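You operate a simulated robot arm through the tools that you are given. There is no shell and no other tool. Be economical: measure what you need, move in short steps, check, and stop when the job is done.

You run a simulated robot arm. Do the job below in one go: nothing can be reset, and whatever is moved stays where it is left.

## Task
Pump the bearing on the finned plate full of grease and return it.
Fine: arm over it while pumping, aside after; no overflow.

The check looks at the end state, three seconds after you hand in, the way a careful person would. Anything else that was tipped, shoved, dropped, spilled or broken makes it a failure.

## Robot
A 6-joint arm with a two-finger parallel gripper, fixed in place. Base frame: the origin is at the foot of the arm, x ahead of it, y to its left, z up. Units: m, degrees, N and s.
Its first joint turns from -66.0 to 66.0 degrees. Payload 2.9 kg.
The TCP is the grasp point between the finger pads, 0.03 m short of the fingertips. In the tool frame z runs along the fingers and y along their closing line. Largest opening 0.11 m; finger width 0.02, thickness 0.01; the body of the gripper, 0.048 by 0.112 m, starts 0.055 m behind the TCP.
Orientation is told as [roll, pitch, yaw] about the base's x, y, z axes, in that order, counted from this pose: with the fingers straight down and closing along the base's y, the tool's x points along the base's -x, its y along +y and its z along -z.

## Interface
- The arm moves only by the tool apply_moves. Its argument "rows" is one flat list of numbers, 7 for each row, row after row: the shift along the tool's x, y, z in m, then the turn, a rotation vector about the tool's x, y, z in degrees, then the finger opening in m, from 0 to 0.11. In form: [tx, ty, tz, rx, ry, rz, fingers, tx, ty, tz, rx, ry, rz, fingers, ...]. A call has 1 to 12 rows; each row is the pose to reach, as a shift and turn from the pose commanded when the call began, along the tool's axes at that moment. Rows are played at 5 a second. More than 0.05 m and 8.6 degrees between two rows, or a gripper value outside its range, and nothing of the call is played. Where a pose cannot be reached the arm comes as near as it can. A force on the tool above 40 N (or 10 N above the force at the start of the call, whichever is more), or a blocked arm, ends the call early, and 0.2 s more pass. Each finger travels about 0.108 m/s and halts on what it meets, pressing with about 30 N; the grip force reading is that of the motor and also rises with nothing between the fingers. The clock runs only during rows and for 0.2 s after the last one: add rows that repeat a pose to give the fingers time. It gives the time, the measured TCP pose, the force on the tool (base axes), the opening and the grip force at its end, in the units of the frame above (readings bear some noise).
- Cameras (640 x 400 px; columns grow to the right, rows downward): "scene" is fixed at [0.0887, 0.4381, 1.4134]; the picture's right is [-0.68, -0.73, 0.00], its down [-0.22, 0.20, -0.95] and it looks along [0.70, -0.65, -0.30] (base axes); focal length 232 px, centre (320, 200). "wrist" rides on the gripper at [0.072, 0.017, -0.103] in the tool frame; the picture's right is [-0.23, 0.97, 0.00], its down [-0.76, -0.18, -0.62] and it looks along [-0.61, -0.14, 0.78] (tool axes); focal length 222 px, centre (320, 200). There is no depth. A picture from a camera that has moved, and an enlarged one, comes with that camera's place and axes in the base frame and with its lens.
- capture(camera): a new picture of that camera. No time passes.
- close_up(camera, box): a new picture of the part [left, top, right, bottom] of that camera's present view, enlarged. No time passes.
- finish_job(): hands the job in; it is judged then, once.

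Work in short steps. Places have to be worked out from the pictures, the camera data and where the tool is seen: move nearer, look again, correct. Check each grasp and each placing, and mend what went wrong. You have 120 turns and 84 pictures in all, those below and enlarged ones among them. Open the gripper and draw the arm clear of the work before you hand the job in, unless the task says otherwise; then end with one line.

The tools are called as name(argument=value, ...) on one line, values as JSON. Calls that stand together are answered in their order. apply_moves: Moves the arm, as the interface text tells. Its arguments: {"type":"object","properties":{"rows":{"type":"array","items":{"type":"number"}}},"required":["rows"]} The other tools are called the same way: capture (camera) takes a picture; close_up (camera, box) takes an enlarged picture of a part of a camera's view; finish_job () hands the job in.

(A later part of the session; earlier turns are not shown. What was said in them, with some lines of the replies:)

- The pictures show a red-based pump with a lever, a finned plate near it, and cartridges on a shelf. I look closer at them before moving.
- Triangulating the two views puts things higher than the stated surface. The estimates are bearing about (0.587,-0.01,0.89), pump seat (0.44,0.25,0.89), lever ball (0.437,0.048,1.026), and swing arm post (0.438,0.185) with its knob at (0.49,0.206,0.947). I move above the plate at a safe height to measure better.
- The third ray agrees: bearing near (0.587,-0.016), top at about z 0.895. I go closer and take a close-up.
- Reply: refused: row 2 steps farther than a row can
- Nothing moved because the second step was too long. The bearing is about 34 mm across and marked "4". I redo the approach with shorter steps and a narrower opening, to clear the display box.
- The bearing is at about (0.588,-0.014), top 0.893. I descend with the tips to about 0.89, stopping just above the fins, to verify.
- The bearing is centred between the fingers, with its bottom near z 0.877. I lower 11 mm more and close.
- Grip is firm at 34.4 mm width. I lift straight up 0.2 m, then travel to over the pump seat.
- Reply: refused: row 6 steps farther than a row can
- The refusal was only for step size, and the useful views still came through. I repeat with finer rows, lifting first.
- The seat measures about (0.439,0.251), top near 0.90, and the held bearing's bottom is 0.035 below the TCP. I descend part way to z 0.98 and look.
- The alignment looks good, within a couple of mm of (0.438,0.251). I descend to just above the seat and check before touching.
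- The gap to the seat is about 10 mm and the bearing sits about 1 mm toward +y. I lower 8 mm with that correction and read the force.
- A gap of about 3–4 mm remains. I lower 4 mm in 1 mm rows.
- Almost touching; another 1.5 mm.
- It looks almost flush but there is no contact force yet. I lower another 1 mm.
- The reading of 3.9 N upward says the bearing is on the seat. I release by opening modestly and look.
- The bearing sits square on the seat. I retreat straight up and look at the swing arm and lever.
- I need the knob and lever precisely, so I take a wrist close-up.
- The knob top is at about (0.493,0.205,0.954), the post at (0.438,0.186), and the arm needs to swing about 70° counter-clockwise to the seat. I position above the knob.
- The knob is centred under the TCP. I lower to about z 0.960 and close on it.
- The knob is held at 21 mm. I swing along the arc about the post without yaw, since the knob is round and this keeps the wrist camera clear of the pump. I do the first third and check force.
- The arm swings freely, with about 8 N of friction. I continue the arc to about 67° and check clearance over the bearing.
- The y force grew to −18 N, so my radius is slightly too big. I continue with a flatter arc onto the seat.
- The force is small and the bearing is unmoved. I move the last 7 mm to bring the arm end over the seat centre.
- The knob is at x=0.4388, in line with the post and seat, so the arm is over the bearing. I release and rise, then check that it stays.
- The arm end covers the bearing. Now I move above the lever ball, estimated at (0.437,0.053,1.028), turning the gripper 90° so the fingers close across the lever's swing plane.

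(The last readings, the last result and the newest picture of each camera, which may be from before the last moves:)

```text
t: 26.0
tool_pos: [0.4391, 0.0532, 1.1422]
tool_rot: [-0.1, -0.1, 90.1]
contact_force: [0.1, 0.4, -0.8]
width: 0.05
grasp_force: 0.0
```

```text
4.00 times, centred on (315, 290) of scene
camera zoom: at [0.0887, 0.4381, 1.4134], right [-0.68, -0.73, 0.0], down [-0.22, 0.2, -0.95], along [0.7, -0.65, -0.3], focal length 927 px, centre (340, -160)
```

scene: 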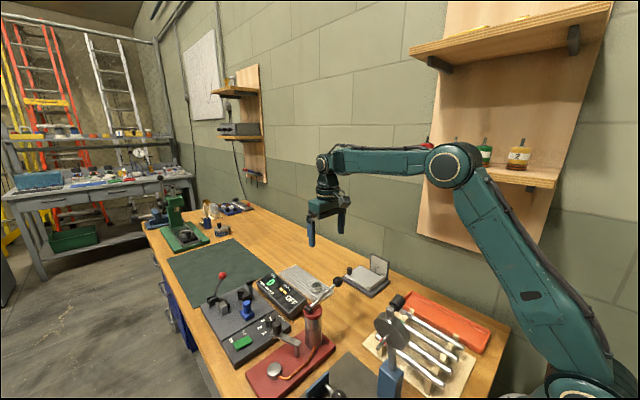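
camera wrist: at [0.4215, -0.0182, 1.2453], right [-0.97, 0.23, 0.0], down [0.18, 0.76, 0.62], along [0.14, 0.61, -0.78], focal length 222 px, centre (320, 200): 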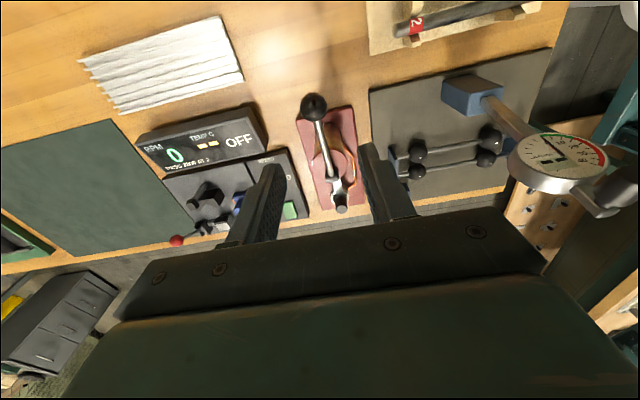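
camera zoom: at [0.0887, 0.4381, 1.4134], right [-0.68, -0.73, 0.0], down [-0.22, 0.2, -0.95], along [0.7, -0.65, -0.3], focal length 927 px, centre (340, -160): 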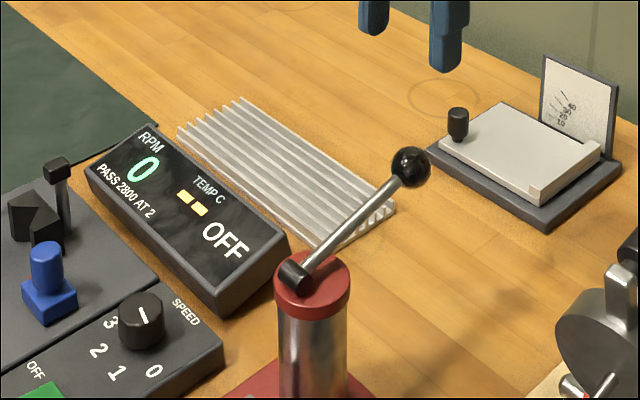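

Triangulation puts the ball at (0.441,0.045,1.022). I lower onto it with the fingers straddling, then close.

apply_moves(rows=[0.008, -0.002, 0.04, 0, 0, 0, 0.05, 0.008, -0.002, 0.08, 0, 0, 0, 0.05, 0.008, -0.002, 0.1, 0, 0, 0, 0.05, 0.008, -0.002, 0.12, 0, 0, 0, 0.05, 0.008, -0.002, 0.12, 0, 0, 0, 0.05])

close_up(camera="wrist", box=[240, 80, 400, 220])

close_up(camera="scene", box=[290, 250, 370, 310])

```text
t: 27.2
tool_pos: [0.4397, 0.0462, 1.0215]
tool_rot: [0.0, -0.1, 89.9]
contact_force: [-0.5, -0.2, -0.1]
width: 0.05
grasp_force: 0.1
```

```text
2.86 times, centred on (320, 150) of wrist
camera zoom: at [0.4234, -0.0262, 1.1253], right [-0.97, 0.23, 0.0], down [0.18, 0.76, 0.62], along [0.14, 0.61, -0.78], focal length 635 px, centre (320, 343)
```

zoom: 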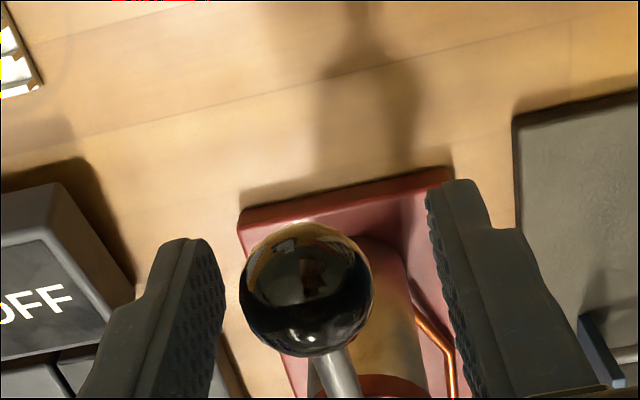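

```text
6.67 times, centred on (330, 280) of scene
camera zoom: at [0.0887, 0.4381, 1.4134], right [-0.68, -0.73, 0.0], down [-0.22, 0.2, -0.95], along [0.7, -0.65, -0.3], focal length 1545 px, centre (253, -333)
```

zoom: 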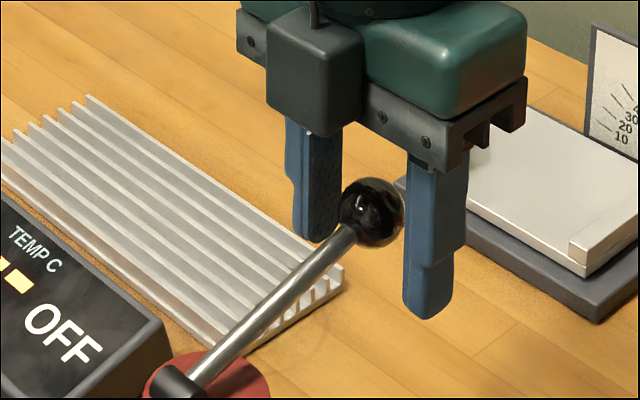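

The fingers straddle the ball. I correct by 3 mm in x and y, and close.

apply_moves(rows=[0.003, -0.003, 0.0, 0, 0, 0, 0.05, 0.003, -0.003, 0.0, 0, 0, 0, 0.035, 0.003, -0.003, 0, 0, 0, 0, 0.02, 0.003, -0.003, 0.0, 0, 0, 0, 0.015, 0.003, -0.003, 0.0, 0, 0, 0, 0.015])

close_up(camera="wrist", box=[240, 80, 400, 220])

```text
t: 28.4
tool_pos: [0.4426, 0.0428, 1.0216]
tool_rot: [0.1, -0.1, 90.1]
contact_force: [-9.4, -2.0, 1.0]
width: 0.0268
grasp_force: 45.4
```

```text
2.86 times, centred on (320, 150) of wrist
camera zoom: at [0.4258, -0.0291, 1.1253], right [-0.97, 0.23, 0.0], down [0.18, 0.76, 0.62], along [0.14, 0.61, -0.78], focal length 635 px, centre (320, 343)
```

zoom: 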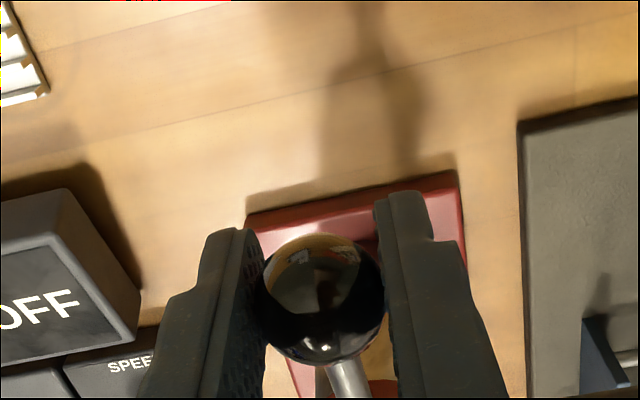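

The ball is held at 27 mm. I take the pivot at about (0.441,0.150,0.998), lever 0.11 m. I press down along the arc part way to feel the resistance.

apply_moves(rows=[0.0015, 0.001, 0.0075, 0, 0, 0, 0.015, 0.0023, 0.001, 0.0145, 0, 0, 0, 0.015, 0.0026, 0.001, 0.022, 0, 0, 0, 0.015, 0.0025, 0.001, 0.03, 0, 0, 0, 0.015])

close_up(camera="scene", box=[250, 260, 370, 380])

```text
t: 29.4
tool_pos: [0.4423, 0.0392, 0.9916]
tool_rot: [-0.2, -0.1, 90.0]
contact_force: [-6.0, -2.7, 14.1]
width: 0.0266
grasp_force: 45.1
```

```text
3.33 times, centred on (310, 320) of scene
camera zoom: at [0.0883, 0.4379, 1.4135], right [-0.68, -0.73, 0.0], down [-0.22, 0.2, -0.95], along [0.7, -0.65, -0.3], focal length 772 px, centre (353, -200)
```

zoom: 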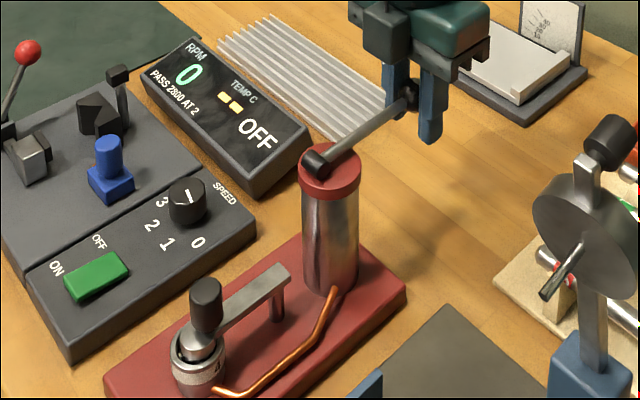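

The lever moves with about 14 N resistance. I continue down the arc and watch for a stop.

apply_moves(rows=[-0.0005, 0.001, 0.0075, 0, 0, 0, 0.015, -0.0018, 0.001, 0.015, 0, 0, 0, 0.015, -0.0035, 0.001, 0.0225, 0, 0, 0, 0.015, -0.0058, 0.001, 0.03, 0, 0, 0, 0.015])

close_up(camera="scene", box=[250, 265, 370, 385])

```text
t: 30.4
tool_pos: [0.4419, 0.0455, 0.961]
tool_rot: [-0.3, 0.0, 90.0]
contact_force: [14.9, -12.5, 12.5]
width: 0.027
grasp_force: 44.7
```

```text
3.33 times, centred on (310, 325) of scene
camera zoom: at [0.089, 0.4377, 1.4135], right [-0.68, -0.73, 0.0], down [-0.22, 0.2, -0.95], along [0.7, -0.65, -0.3], focal length 772 px, centre (353, -217)
```

zoom: 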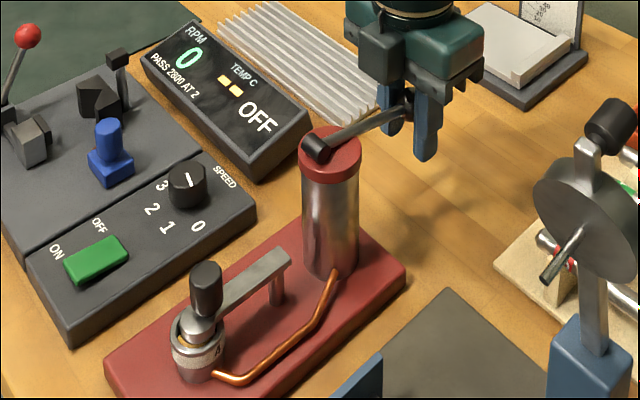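

Still moving, with no stop. I press a further 10° with small corrections and view the bearing.

apply_moves(rows=[-0.0005, -0.0005, 0.006, 0, 0, 0, 0.015, -0.003, -0.0005, 0.012, 0, 0, 0, 0.015, -0.0055, -0.0005, 0.0175, 0, 0, 0, 0.015, -0.0055, -0.0005, 0.0175, 0, 0, 0, 0.015])

close_up(camera="scene", box=[250, 270, 350, 380])

```text
t: 31.4
tool_pos: [0.4438, 0.052, 0.9436]
tool_rot: [-0.2, -0.2, 90.0]
contact_force: [8.5, -11.3, 26.4]
width: 0.0266
grasp_force: 45.0
```

```text
3.64 times, centred on (300, 325) of scene
camera zoom: at [0.0886, 0.4377, 1.4135], right [-0.68, -0.73, 0.0], down [-0.22, 0.2, -0.95], along [0.7, -0.65, -0.3], focal length 843 px, centre (393, -254)
```

zoom: 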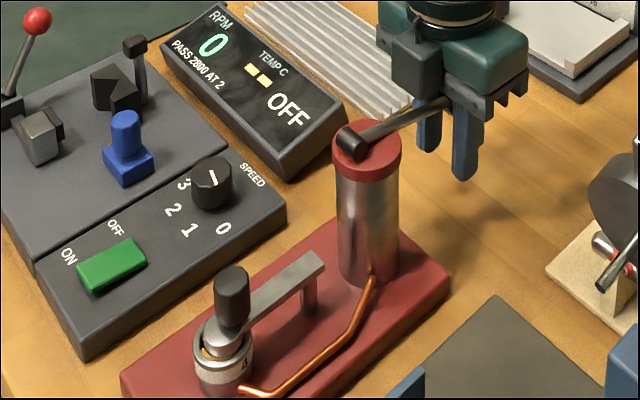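

Upward force rose to 26 N, so the stop is probably near, and some amber colour shows in the bearing. I zoom in on it.

close_up(camera="scene", box=[265, 345, 305, 378])

close_up(camera="scene", box=[320, 260, 380, 310])

```text
12.12 times, centred on (285, 362) of scene
camera zoom: at [0.0886, 0.4377, 1.4135], right [-0.68, -0.73, 0.0], down [-0.22, 0.2, -0.95], along [0.7, -0.65, -0.3], focal length 2809 px, centre (744, -1758)
```

zoom: 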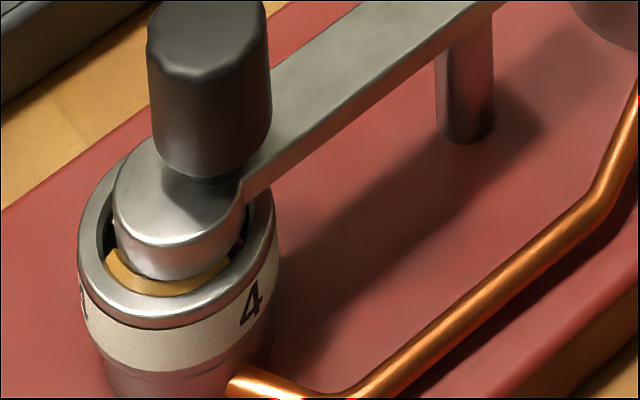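

```text
8.00 times, centred on (350, 285) of scene
camera zoom: at [0.0886, 0.4377, 1.4135], right [-0.68, -0.73, 0.0], down [-0.22, 0.2, -0.95], along [0.7, -0.65, -0.3], focal length 1854 px, centre (80, -480)
```

zoom: 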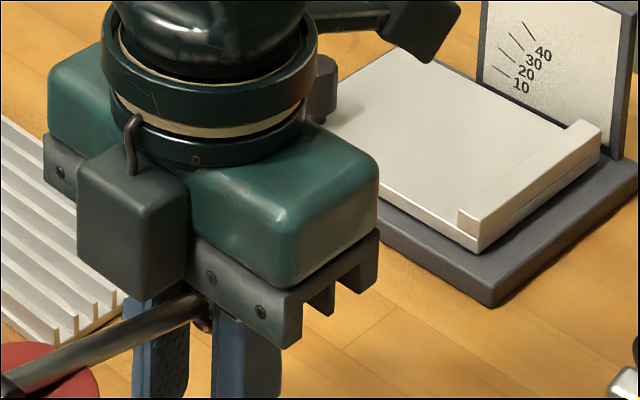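

An amber sector has appeared after one stroke, which is consistent with "4" meaning four strokes. I raise the lever back along the arc to its start position.

apply_moves(rows=[0.003, 0, -0.009, 0, 0, 0, 0.015, 0.0055, 0, -0.0175, 0, 0, 0, 0.015, 0.008, 0, -0.025, 0, 0, 0, 0.015, 0.0095, 0, -0.0325, 0, 0, 0, 0.015, 0.0107, 0, -0.04, 0, 0, 0, 0.015, 0.0113, 0, -0.0475, 0, 0, 0, 0.015, 0.0115, 0, -0.055, 0, 0, 0, 0.015, 0.0111, 0, -0.063, 0, 0, 0, 0.015, 0.01, 0, -0.07, 0, 0, 0, 0.015, 0.0088, 0, -0.0775, 0, 0, 0, 0.015, 0.0088, 0, -0.0775, 0, 0, 0, 0.015])

close_up(camera="scene", box=[265, 345, 305, 378])

close_up(camera="scene", box=[290, 250, 370, 320])

```text
t: 33.8
tool_pos: [0.442, 0.041, 1.0202]
tool_rot: [0.0, -0.1, 89.6]
contact_force: [20.8, -15.6, -29.8]
width: 0.027
grasp_force: 45.2
```

```text
12.12 times, centred on (285, 362) of scene
camera zoom: at [0.0897, 0.4377, 1.4134], right [-0.68, -0.73, 0.0], down [-0.22, 0.2, -0.95], along [0.7, -0.65, -0.3], focal length 2809 px, centre (744, -1758)
```

zoom: 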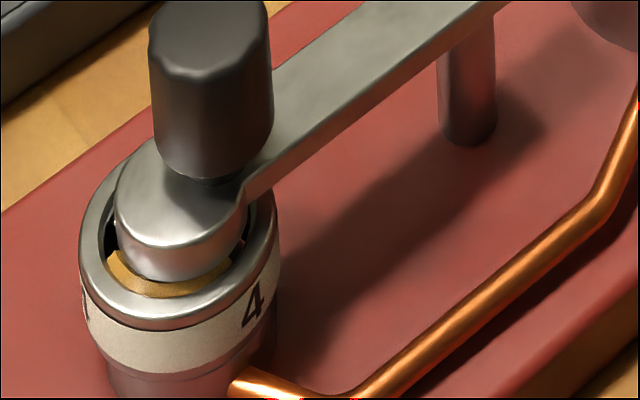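

```text
5.71 times, centred on (330, 285) of scene
camera zoom: at [0.0897, 0.4377, 1.4134], right [-0.68, -0.73, 0.0], down [-0.22, 0.2, -0.95], along [0.7, -0.65, -0.3], focal length 1324 px, centre (263, -286)
```

zoom: 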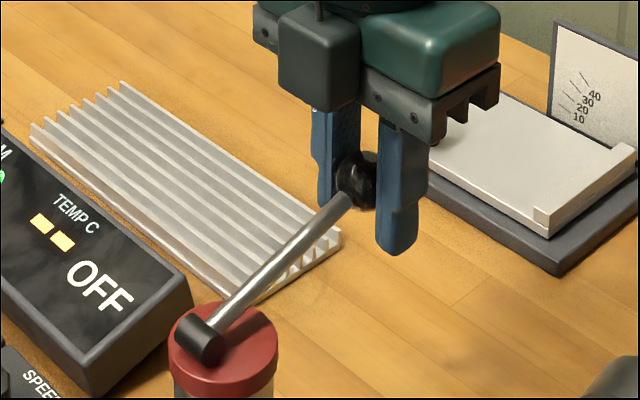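

The up-forces show the lever hit its top stop, so stroke one is complete with one sector filled. I make stroke two down with small corrections.

apply_moves(rows=[0.0022, -0.001, 0.0075, 0, 0, 0, 0.015, 0.0033, -0.001, 0.0145, 0, 0, 0, 0.015, 0.0037, -0.001, 0.0225, 0, 0, 0, 0.015, 0.0035, -0.001, 0.03, 0, 0, 0, 0.015, 0.0029, -0.001, 0.0375, 0, 0, 0, 0.015, 0.0017, -0.001, 0.045, 0, 0, 0, 0.015, 0.0002, -0.001, 0.0525, 0, 0, 0, 0.015, -0.0023, -0.001, 0.06, 0, 0, 0, 0.015, -0.0048, -0.001, 0.0685, 0, 0, 0, 0.015, -0.0078, -0.001, 0.0775, 0, 0, 0, 0.015, -0.0078, -0.001, 0.0775, 0, 0, 0, 0.015])

close_up(camera="scene", box=[265, 345, 305, 378])

```text
t: 36.2
tool_pos: [0.443, 0.05, 0.9441]
tool_rot: [-0.1, -0.1, 90.1]
contact_force: [-5.2, -8.3, 26.1]
width: 0.0267
grasp_force: 45.0
```

```text
12.12 times, centred on (285, 362) of scene
camera zoom: at [0.0882, 0.4378, 1.4135], right [-0.68, -0.73, 0.0], down [-0.22, 0.2, -0.95], along [0.7, -0.65, -0.3], focal length 2809 px, centre (744, -1758)
```

zoom: 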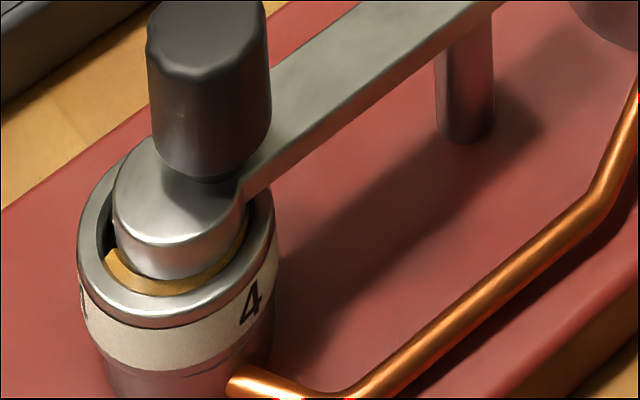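

The amber arc now extends further to the right, so two sectors are filled. I raise to the top stop again.

apply_moves(rows=[0.003, 0, -0.009, 0, 0, 0, 0.015, 0.0055, 0, -0.0175, 0, 0, 0, 0.015, 0.008, 0, -0.025, 0, 0, 0, 0.015, 0.0095, 0, -0.0325, 0, 0, 0, 0.015, 0.0107, 0, -0.04, 0, 0, 0, 0.015, 0.0113, 0, -0.0475, 0, 0, 0, 0.015, 0.0115, 0, -0.055, 0, 0, 0, 0.015, 0.0111, 0, -0.063, 0, 0, 0, 0.015, 0.01, 0, -0.07, 0, 0, 0, 0.015, 0.0088, 0, -0.0775, 0, 0, 0, 0.015, 0.0088, 0, -0.0775, 0, 0, 0, 0.015])

```text
t: 38.6
tool_pos: [0.4427, 0.0403, 1.0203]
tool_rot: [0.2, -0.1, 89.8]
contact_force: [2.1, -13.7, -29.1]
width: 0.0268
grasp_force: 44.8
```

At the top stop again (−29 N). Stroke three down now, then view.

apply_moves(rows=[0.0017, 0, 0.0075, 0, 0, 0, 0.015, 0.0028, 0, 0.0145, 0, 0, 0, 0.015, 0.0032, 0, 0.0225, 0, 0, 0, 0.015, 0.003, 0, 0.03, 0, 0, 0, 0.015, 0.0024, 0, 0.0375, 0, 0, 0, 0.015, 0.0012, 0, 0.045, 0, 0, 0, 0.015, -0.0003, 0, 0.0525, 0, 0, 0, 0.015, -0.0028, 0, 0.06, 0, 0, 0, 0.015, -0.0053, 0, 0.0685, 0, 0, 0, 0.015, -0.0083, 0, 0.0775, 0, 0, 0, 0.015, -0.0083, 0, 0.0775, 0, 0, 0, 0.015])

close_up(camera="scene", box=[265, 345, 305, 378])

```text
t: 41.0
tool_pos: [0.4428, 0.051, 0.9429]
tool_rot: [-0.3, -0.2, 89.9]
contact_force: [-9.1, -8.3, 26.5]
width: 0.0267
grasp_force: 44.9
```

```text
12.12 times, centred on (285, 362) of scene
camera zoom: at [0.0881, 0.4378, 1.4135], right [-0.68, -0.73, 0.0], down [-0.22, 0.2, -0.95], along [0.7, -0.65, -0.3], focal length 2809 px, centre (744, -1758)
```

zoom: 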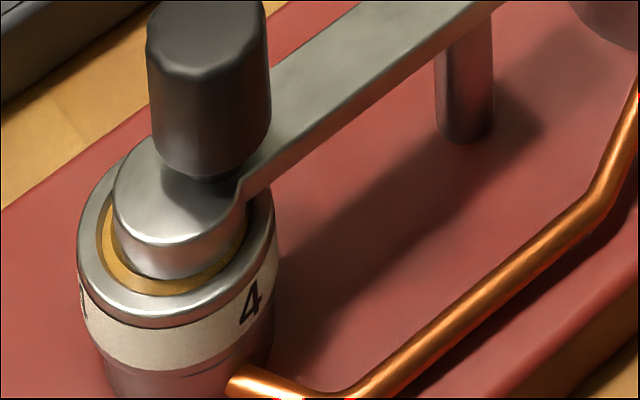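

All visible parts are amber after three strokes, but the far side is hidden by the arm end. I raise the lever to the top, then go and inspect from another angle before any fourth stroke.

apply_moves(rows=[0.003, 0, -0.009, 0, 0, 0, 0.015, 0.0055, 0, -0.0175, 0, 0, 0, 0.015, 0.008, 0, -0.025, 0, 0, 0, 0.015, 0.0095, 0, -0.0325, 0, 0, 0, 0.015, 0.0107, 0, -0.04, 0, 0, 0, 0.015, 0.0113, 0, -0.0475, 0, 0, 0, 0.015, 0.0115, 0, -0.055, 0, 0, 0, 0.015, 0.0111, 0, -0.063, 0, 0, 0, 0.015, 0.01, 0, -0.07, 0, 0, 0, 0.015, 0.0088, 0, -0.0775, 0, 0, 0, 0.015, 0.0088, 0, -0.0775, 0, 0, 0, 0.015])

```text
t: 43.4
tool_pos: [0.443, 0.04, 1.0206]
tool_rot: [0.2, 0.0, 89.7]
contact_force: [4.3, -15.6, -28.7]
width: 0.027
grasp_force: 44.7
```

I release the ball, rise, and move to a viewpoint on the +x side of the bearing.

apply_moves(rows=[0, 0, 0.001, 0, 0, 0, 0.035, 0, 0, 0.001, 0, 0, 0, 0.06, 0, 0, -0.045, 0, 0, 0, 0.06, 0, 0, -0.09, 0, 0, 0, 0.06, -0.045, -0.013, -0.1, 0, 0, 0, 0.06, -0.09, -0.026, -0.1, 0, 0, 0, 0.06, -0.135, -0.039, -0.1, 0, 0, 0, 0.06, -0.18, -0.052, -0.1, 0, 0, 0, 0.06, -0.225, -0.065, -0.1, 0, 0, 0, 0.06, -0.23, -0.065, -0.09, 0, 0, 0, 0.06, -0.23, -0.065, -0.09, 0, 0, 0, 0.06])

close_up(camera="wrist", box=[330, 30, 430, 100])

```text
t: 45.8
tool_pos: [0.5081, 0.272, 1.1113]
tool_rot: [0.0, -0.1, 90.0]
contact_force: [-0.3, -0.2, -0.4]
width: 0.0602
grasp_force: 0.0
```

```text
5.71 times, centred on (380, 65) of wrist
camera zoom: at [0.4908, 0.1996, 1.2153], right [-0.97, 0.23, 0.0], down [0.18, 0.76, 0.62], along [0.14, 0.61, -0.78], focal length 1269 px, centre (-23, 971)
```

zoom: 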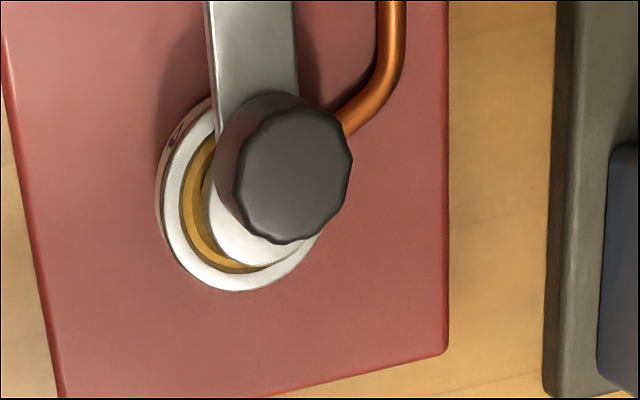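

Amber appears nearly all round, but the part under the arm (−y) is unclear. I zoom in more.

close_up(camera="wrist", box=[347, 50, 387, 80])

```text
13.33 times, centred on (367, 65) of wrist
camera zoom: at [0.4908, 0.1996, 1.2153], right [-0.97, 0.23, 0.0], down [0.18, 0.76, 0.62], along [0.14, 0.61, -0.78], focal length 2962 px, centre (-307, 2000)
```

zoom: 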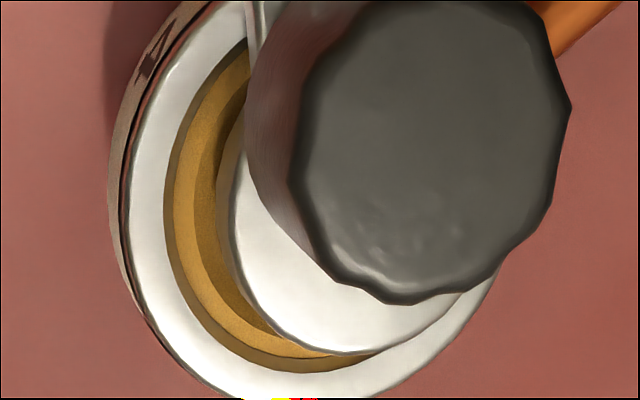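

No gap is visible so far, yet the part beneath the bar stays hidden. The arm has to go aside anyway, so I swing it aside and judge the fill directly. First I turn the gripper back to yaw 0 above the knob.

apply_moves(rows=[0.003, 0.006, -0.005, 0, 0, 8.2, 0.06, 0.006, 0.012, -0.005, 0, 0, 16.4, 0.06, 0.009, 0.018, -0.005, 0, 0, 24.6, 0.06, 0.012, 0.024, -0.005, 0, 0, 32.8, 0.06, 0.015, 0.03, -0.005, 0, 0, 41, 0.06, 0.018, 0.036, -0.005, 0, 0, 49.2, 0.06, 0.021, 0.042, -0.005, 0, 0, 57.4, 0.06, 0.024, 0.048, -0.005, 0, 0, 65.6, 0.06, 0.027, 0.057, -0.005, 0, 0, 73.8, 0.05, 0.03, 0.066, -0.005, 0, 0, 82, 0.05, 0.03, 0.069, -0.005, 0, 0, 90, 0.05, 0.03, 0.069, -0.005, 0, 0, 90, 0.05])

close_up(camera="wrist", box=[260, 30, 380, 120])

```text
t: 48.4
tool_pos: [0.4387, 0.2409, 1.1171]
tool_rot: [0.1, 0.0, -0.1]
contact_force: [0.1, -0.4, 0.1]
width: 0.05
grasp_force: 0.0
```

```text
4.44 times, centred on (320, 75) of wrist
camera zoom: at [0.366, 0.2589, 1.2202], right [0.23, 0.97, 0.0], down [0.76, -0.18, 0.62], along [0.61, -0.14, -0.78], focal length 987 px, centre (320, 756)
```

zoom: 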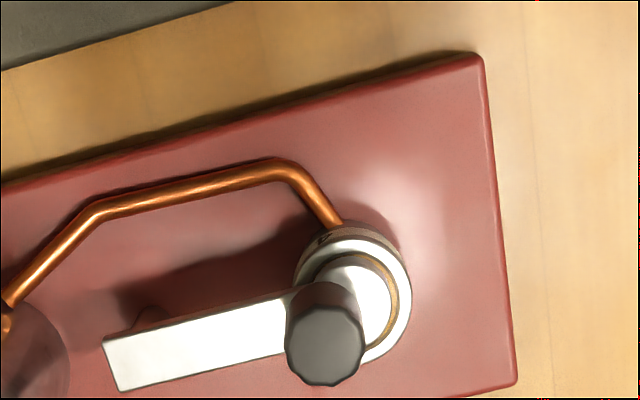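

I zoom to see whether the −x/−y part of the ring is dark or amber.

close_up(camera="wrist", box=[310, 80, 345, 115])

```text
11.43 times, centred on (328, 98) of wrist
camera zoom: at [0.366, 0.2589, 1.2202], right [0.23, 0.97, 0.0], down [0.76, -0.18, 0.62], along [0.61, -0.14, -0.78], focal length 2538 px, centre (234, 1371)
```

zoom: 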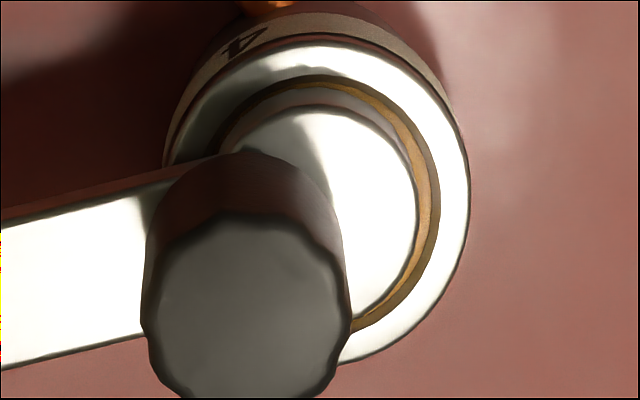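

Inconclusive there; the disc edge hides it. I grip the knob and swing the arm partly aside.

apply_moves(rows=[0, 0.001, 0.045, 0, 0, 0, 0.05, 0, 0.001, 0.09, 0, 0, 0, 0.05, 0, 0.001, 0.13, 0, 0, 0, 0.05, 0, 0.001, 0.156, 0, 0, 0, 0.05, 0, 0.001, 0.156, 0, 0, 0, 0.03, 0, 0.001, 0.156, 0, 0, 0, 0.015, 0, 0.001, 0.156, 0, 0, 0, 0.015])

```text
t: 50.0
tool_pos: [0.4394, 0.2423, 0.9598]
tool_rot: [0.2, 0.1, 0.0]
contact_force: [-1.8, 1.0, -5.6]
width: 0.0208
grasp_force: 44.7
```

Gripped. I swing back along the arc to the arm's original side position.

apply_moves(rows=[-0.006, -0.0005, 0, 0, 0, 0, 0.015, -0.013, -0.0018, 0, 0, 0, 0, 0.015, -0.021, -0.0045, 0, 0, 0, 0, 0.015, -0.028, -0.0075, 0, 0, 0, 0, 0.015, -0.0345, -0.012, 0, 0, 0, 0, 0.015, -0.041, -0.0175, 0, 0, 0, 0, 0.015, -0.0465, -0.0235, 0, 0, 0, 0, 0.015, -0.051, -0.03, 0, 0, 0, 0, 0.015, -0.0545, -0.037, 0, 0, 0, 0, 0.015, -0.0545, -0.037, 0, 0, 0, 0, 0.015])

close_up(camera="scene", box=[255, 325, 325, 380])

```text
t: 52.2
tool_pos: [0.4929, 0.205, 0.9608]
tool_rot: [-0.1, 0.1, -0.1]
contact_force: [-1.8, -0.7, 9.9]
width: 0.0209
grasp_force: 44.8
```

```text
7.27 times, centred on (290, 352) of scene
camera zoom: at [0.0885, 0.438, 1.4134], right [-0.68, -0.73, 0.0], down [-0.22, 0.2, -0.95], along [0.7, -0.65, -0.3], focal length 1685 px, centre (538, -909)
```

zoom: 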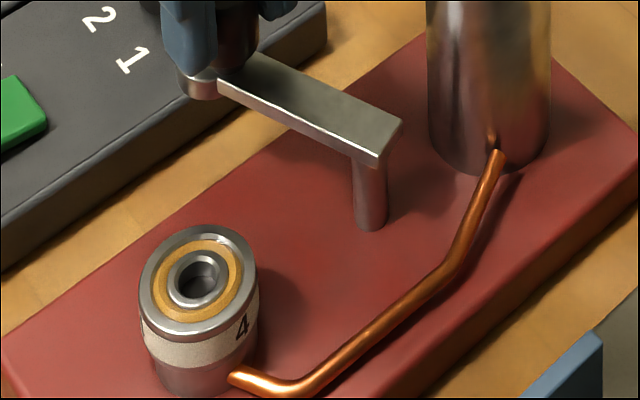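

The ring looks amber all round. I zoom closely to be sure.

close_up(camera="scene", box=[268, 352, 292, 372])

```text
16.00 times, centred on (280, 362) of scene
camera zoom: at [0.0885, 0.438, 1.4134], right [-0.68, -0.73, 0.0], down [-0.22, 0.2, -0.95], along [0.7, -0.65, -0.3], focal length 3707 px, centre (960, -2392)
```

zoom: 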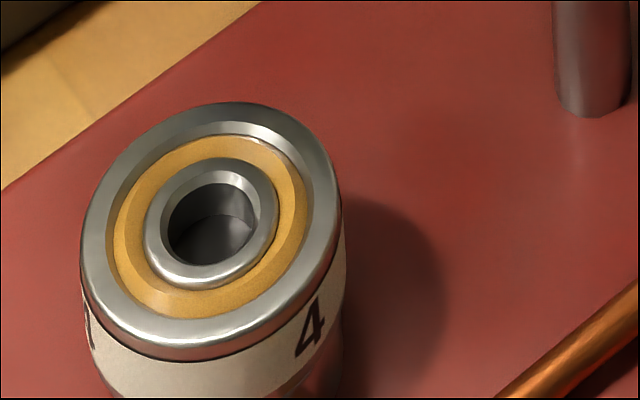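

The ring is closed with amber all round, with no gap and no spill. I release the knob, rise, and inspect once more from above with the wrist camera.

apply_moves(rows=[0, 0, 0, 0, 0, 0, 0.03, 0, 0, 0, 0, 0, 0, 0.045, 0, 0, -0.035, 0, 0, 0, 0.05, 0, 0, -0.08, 0, 0, 0, 0.055, 0, 0, -0.12, 0, 0, 0, 0.06, 0.027, 0.022, -0.12, 0, 0, 0, 0.06, 0.0535, 0.0445, -0.12, 0, 0, 0, 0.06, 0.0535, 0.0445, -0.09, 0, 0, 0, 0.06, 0.0535, 0.0445, -0.05, 0, 0, 0, 0.06, 0.0535, 0.0445, -0.02, 0, 0, 0, 0.06, 0.0535, 0.0445, -0.02, 0, 0, 0, 0.06])

close_up(camera="wrist", box=[280, 110, 360, 170])

close_up(camera="scene", box=[240, 300, 340, 385])

```text
t: 54.6
tool_pos: [0.4401, 0.2503, 0.9805]
tool_rot: [0.1, 0.0, 0.0]
contact_force: [0.5, -0.6, 0.2]
width: 0.06
grasp_force: 0.0
```

```text
6.67 times, centred on (320, 140) of wrist
camera zoom: at [0.3669, 0.2677, 1.0844], right [0.23, 0.97, 0.0], down [0.76, -0.18, 0.62], along [0.61, -0.14, -0.78], focal length 1481 px, centre (320, 600)
```

zoom: 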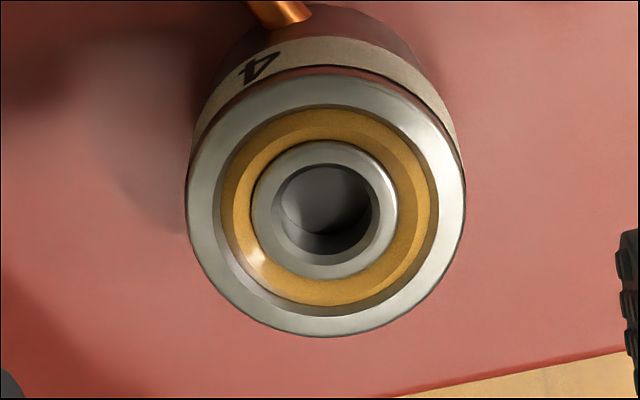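

```text
4.71 times, centred on (290, 342) of scene
camera zoom: at [0.0887, 0.4381, 1.4134], right [-0.68, -0.73, 0.0], down [-0.22, 0.2, -0.95], along [0.7, -0.65, -0.3], focal length 1090 px, centre (461, -471)
```

zoom: 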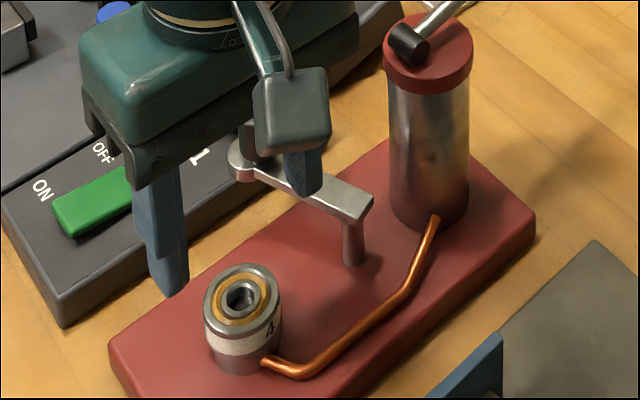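

The grease ring is complete all round and nothing has overflowed, so pumping is done. I regrasp the bearing at the pose where I released it (z≈0.928).

apply_moves(rows=[0, 0, 0.02, 0, 0, 0, 0.06, 0, 0, 0.04, 0, 0, 0, 0.06, 0, 0, 0.0515, 0, 0, 0, 0.06, 0, 0, 0.0515, 0, 0, 0, 0.045, 0, 0, 0.0515, 0, 0, 0, 0.03, 0, 0, 0.0515, 0, 0, 0, 0.025, 0, 0, 0.0515, 0, 0, 0, 0.025])

```text
t: 56.2
tool_pos: [0.4414, 0.2504, 0.9284]
tool_rot: [0.1, 0.1, 0.0]
contact_force: [0.0, -0.3, 0.3]
width: 0.0343
grasp_force: 30.0
```

Held at 34.3 mm. I lift and travel back over the plate.

apply_moves(rows=[0, 0, -0.02, 0, 0, 0, 0.025, 0, 0, -0.06, 0, 0, 0, 0.025, 0, 0, -0.105, 0, 0, 0, 0.025, 0, 0, -0.15, 0, 0, 0, 0.025, 0, 0, -0.18, 0, 0, 0, 0.025, -0.023, -0.042, -0.18, 0, 0, 0, 0.025, -0.047, -0.084, -0.18, 0, 0, 0, 0.025, -0.071, -0.126, -0.18, 0, 0, 0, 0.025, -0.095, -0.168, -0.18, 0, 0, 0, 0.025, -0.1185, -0.21, -0.18, 0, 0, 0, 0.025, -0.142, -0.251, -0.18, 0, 0, 0, 0.025, -0.148, -0.264, -0.18, 0, 0, 0, 0.025])

close_up(camera="scene", box=[270, 230, 350, 300])

```text
t: 58.8
tool_pos: [0.5888, -0.0154, 1.1084]
tool_rot: [0.1, -0.1, -0.1]
contact_force: [-0.5, 0.0, -0.7]
width: 0.0346
grasp_force: 30.7
```

```text
5.71 times, centred on (310, 265) of scene
camera zoom: at [0.0887, 0.438, 1.4134], right [-0.68, -0.73, 0.0], down [-0.22, 0.2, -0.95], along [0.7, -0.65, -0.3], focal length 1324 px, centre (377, -171)
```

zoom: 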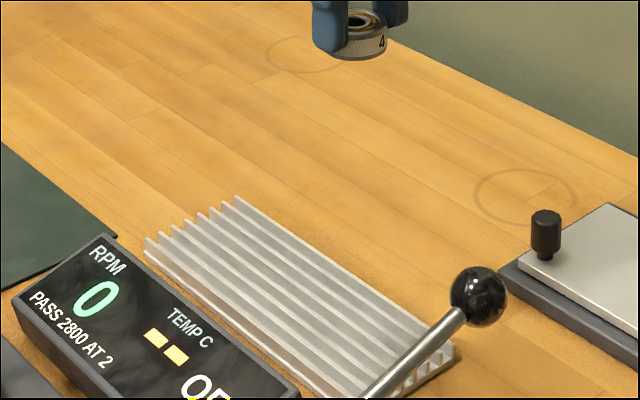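

I descend to just above the fins (z≈0.917), then slowly to contact.

apply_moves(rows=[0, 0.001, 0.045, 0, 0, 0, 0.025, 0, 0.001, 0.09, 0, 0, 0, 0.025, 0, 0.001, 0.135, 0, 0, 0, 0.025, 0, 0.001, 0.17, 0, 0, 0, 0.025, 0, 0.001, 0.189, 0, 0, 0, 0.025, 0, 0.001, 0.192, 0, 0, 0, 0.025, 0, 0.001, 0.195, 0, 0, 0, 0.025, 0, 0.001, 0.195, 0, 0, 0, 0.025])

close_up(camera="scene", box=[290, 255, 350, 300])

```text
t: 60.6
tool_pos: [0.5888, -0.0123, 0.9135]
tool_rot: [0.1, 0.0, 0.1]
contact_force: [-0.1, 0.2, -1.0]
width: 0.0344
grasp_force: 29.6
```

```text
8.89 times, centred on (320, 278) of scene
camera zoom: at [0.0887, 0.4381, 1.4134], right [-0.68, -0.73, 0.0], down [-0.22, 0.2, -0.95], along [0.7, -0.65, -0.3], focal length 2060 px, centre (320, -489)
```

zoom: 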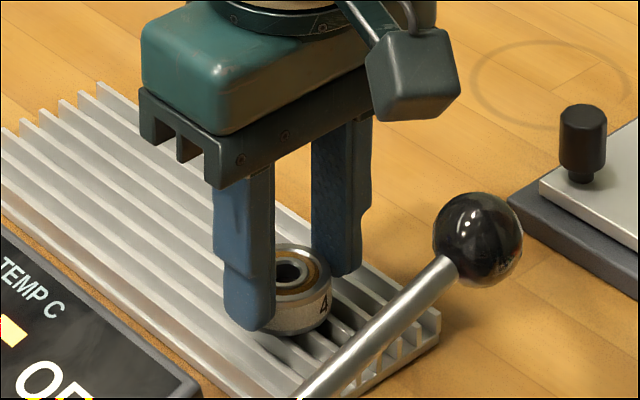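

A mm or two above contact. I lower in half-mm rows.

apply_moves(rows=[0, 0, 0.0006, 0, 0, 0, 0.025, 0, 0, 0.0012, 0, 0, 0, 0.025, 0, 0, 0.0018, 0, 0, 0, 0.025, 0, 0, 0.0018, 0, 0, 0, 0.025])

```text
t: 61.6
tool_pos: [0.5888, -0.0122, 0.9116]
tool_rot: [0.2, 0.0, 0.0]
contact_force: [-1.8, 0.7, 3.3]
width: 0.0345
grasp_force: 29.7
```

The 3.3 N upward reading means it rests on the fins. I open, then rise.

apply_moves(rows=[0, 0, 0, 0, 0, 0, 0.036, 0, 0, 0, 0, 0, 0, 0.048, 0, 0, 0, 0, 0, 0, 0.06, 0, 0, -0.03, 0, 0, 0, 0.06, 0, 0, -0.075, 0, 0, 0, 0.06, 0, 0, -0.12, 0, 0, 0, 0.06, 0, 0, -0.165, 0, 0, 0, 0.06, 0, 0, -0.21, 0, 0, 0, 0.06, 0, 0, -0.25, 0, 0, 0, 0.06, 0.04, 0, -0.27, 0, 0, 0, 0.06, 0.08, 0, -0.28, 0, 0, 0, 0.06, 0.12, 0, -0.29, 0, 0, 0, 0.06])

close_up(camera="scene", box=[240, 250, 370, 380])

close_up(camera="scene", box=[290, 255, 350, 300])

capture(camera="scene")

```text
t: 64.2
tool_pos: [0.4666, -0.0123, 1.2019]
tool_rot: [0.1, 0.0, -0.1]
contact_force: [-0.5, -0.6, -0.8]
width: 0.0603
grasp_force: 0.2
```

```text
3.08 times, centred on (305, 315) of scene
camera zoom: at [0.0887, 0.4381, 1.4134], right [-0.68, -0.73, 0.0], down [-0.22, 0.2, -0.95], along [0.7, -0.65, -0.3], focal length 713 px, centre (366, -154)
```

zoom: 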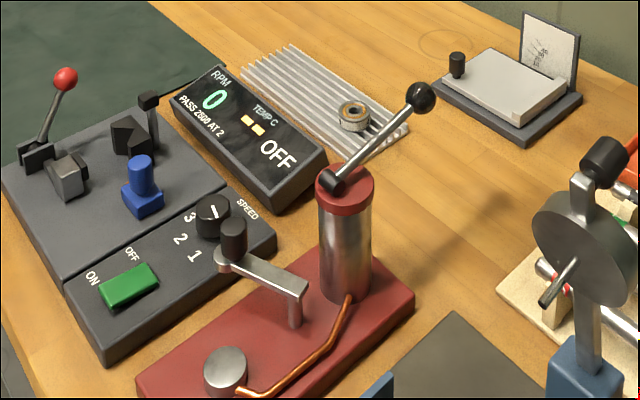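

```text
8.89 times, centred on (320, 278) of scene
camera zoom: at [0.0887, 0.4381, 1.4134], right [-0.68, -0.73, 0.0], down [-0.22, 0.2, -0.95], along [0.7, -0.65, -0.3], focal length 2060 px, centre (320, -489)
```

zoom: 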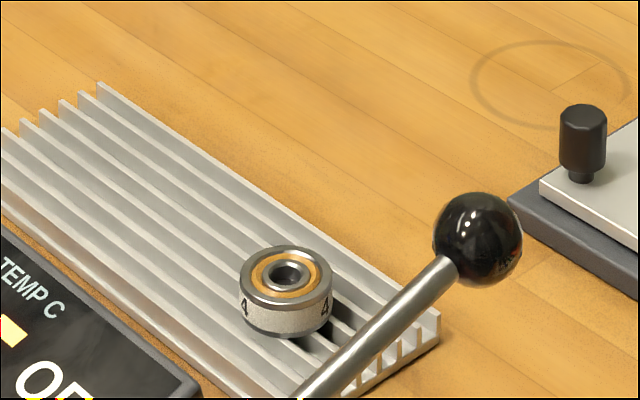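

```text
15 pictures are left
```

scene: 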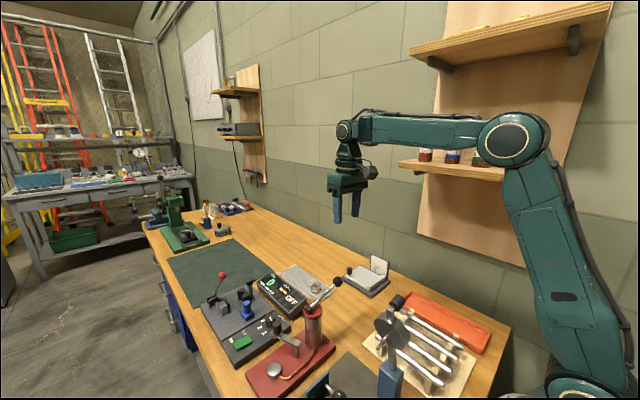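

The bearing is back in its spot on the finned plate with a complete grease ring. The swing arm is aside, the lever is up, the rest of the bench is undisturbed, and the gripper is open and clear.

finish_job()

```text
The job is handed in.
```

The bearing was pumped full in three strokes with the swing arm over it, with no overflow, and is back on the finned plate with the swing arm aside. I stopped at three because the grease ring had closed all the way round, although the bearing is marked "4".
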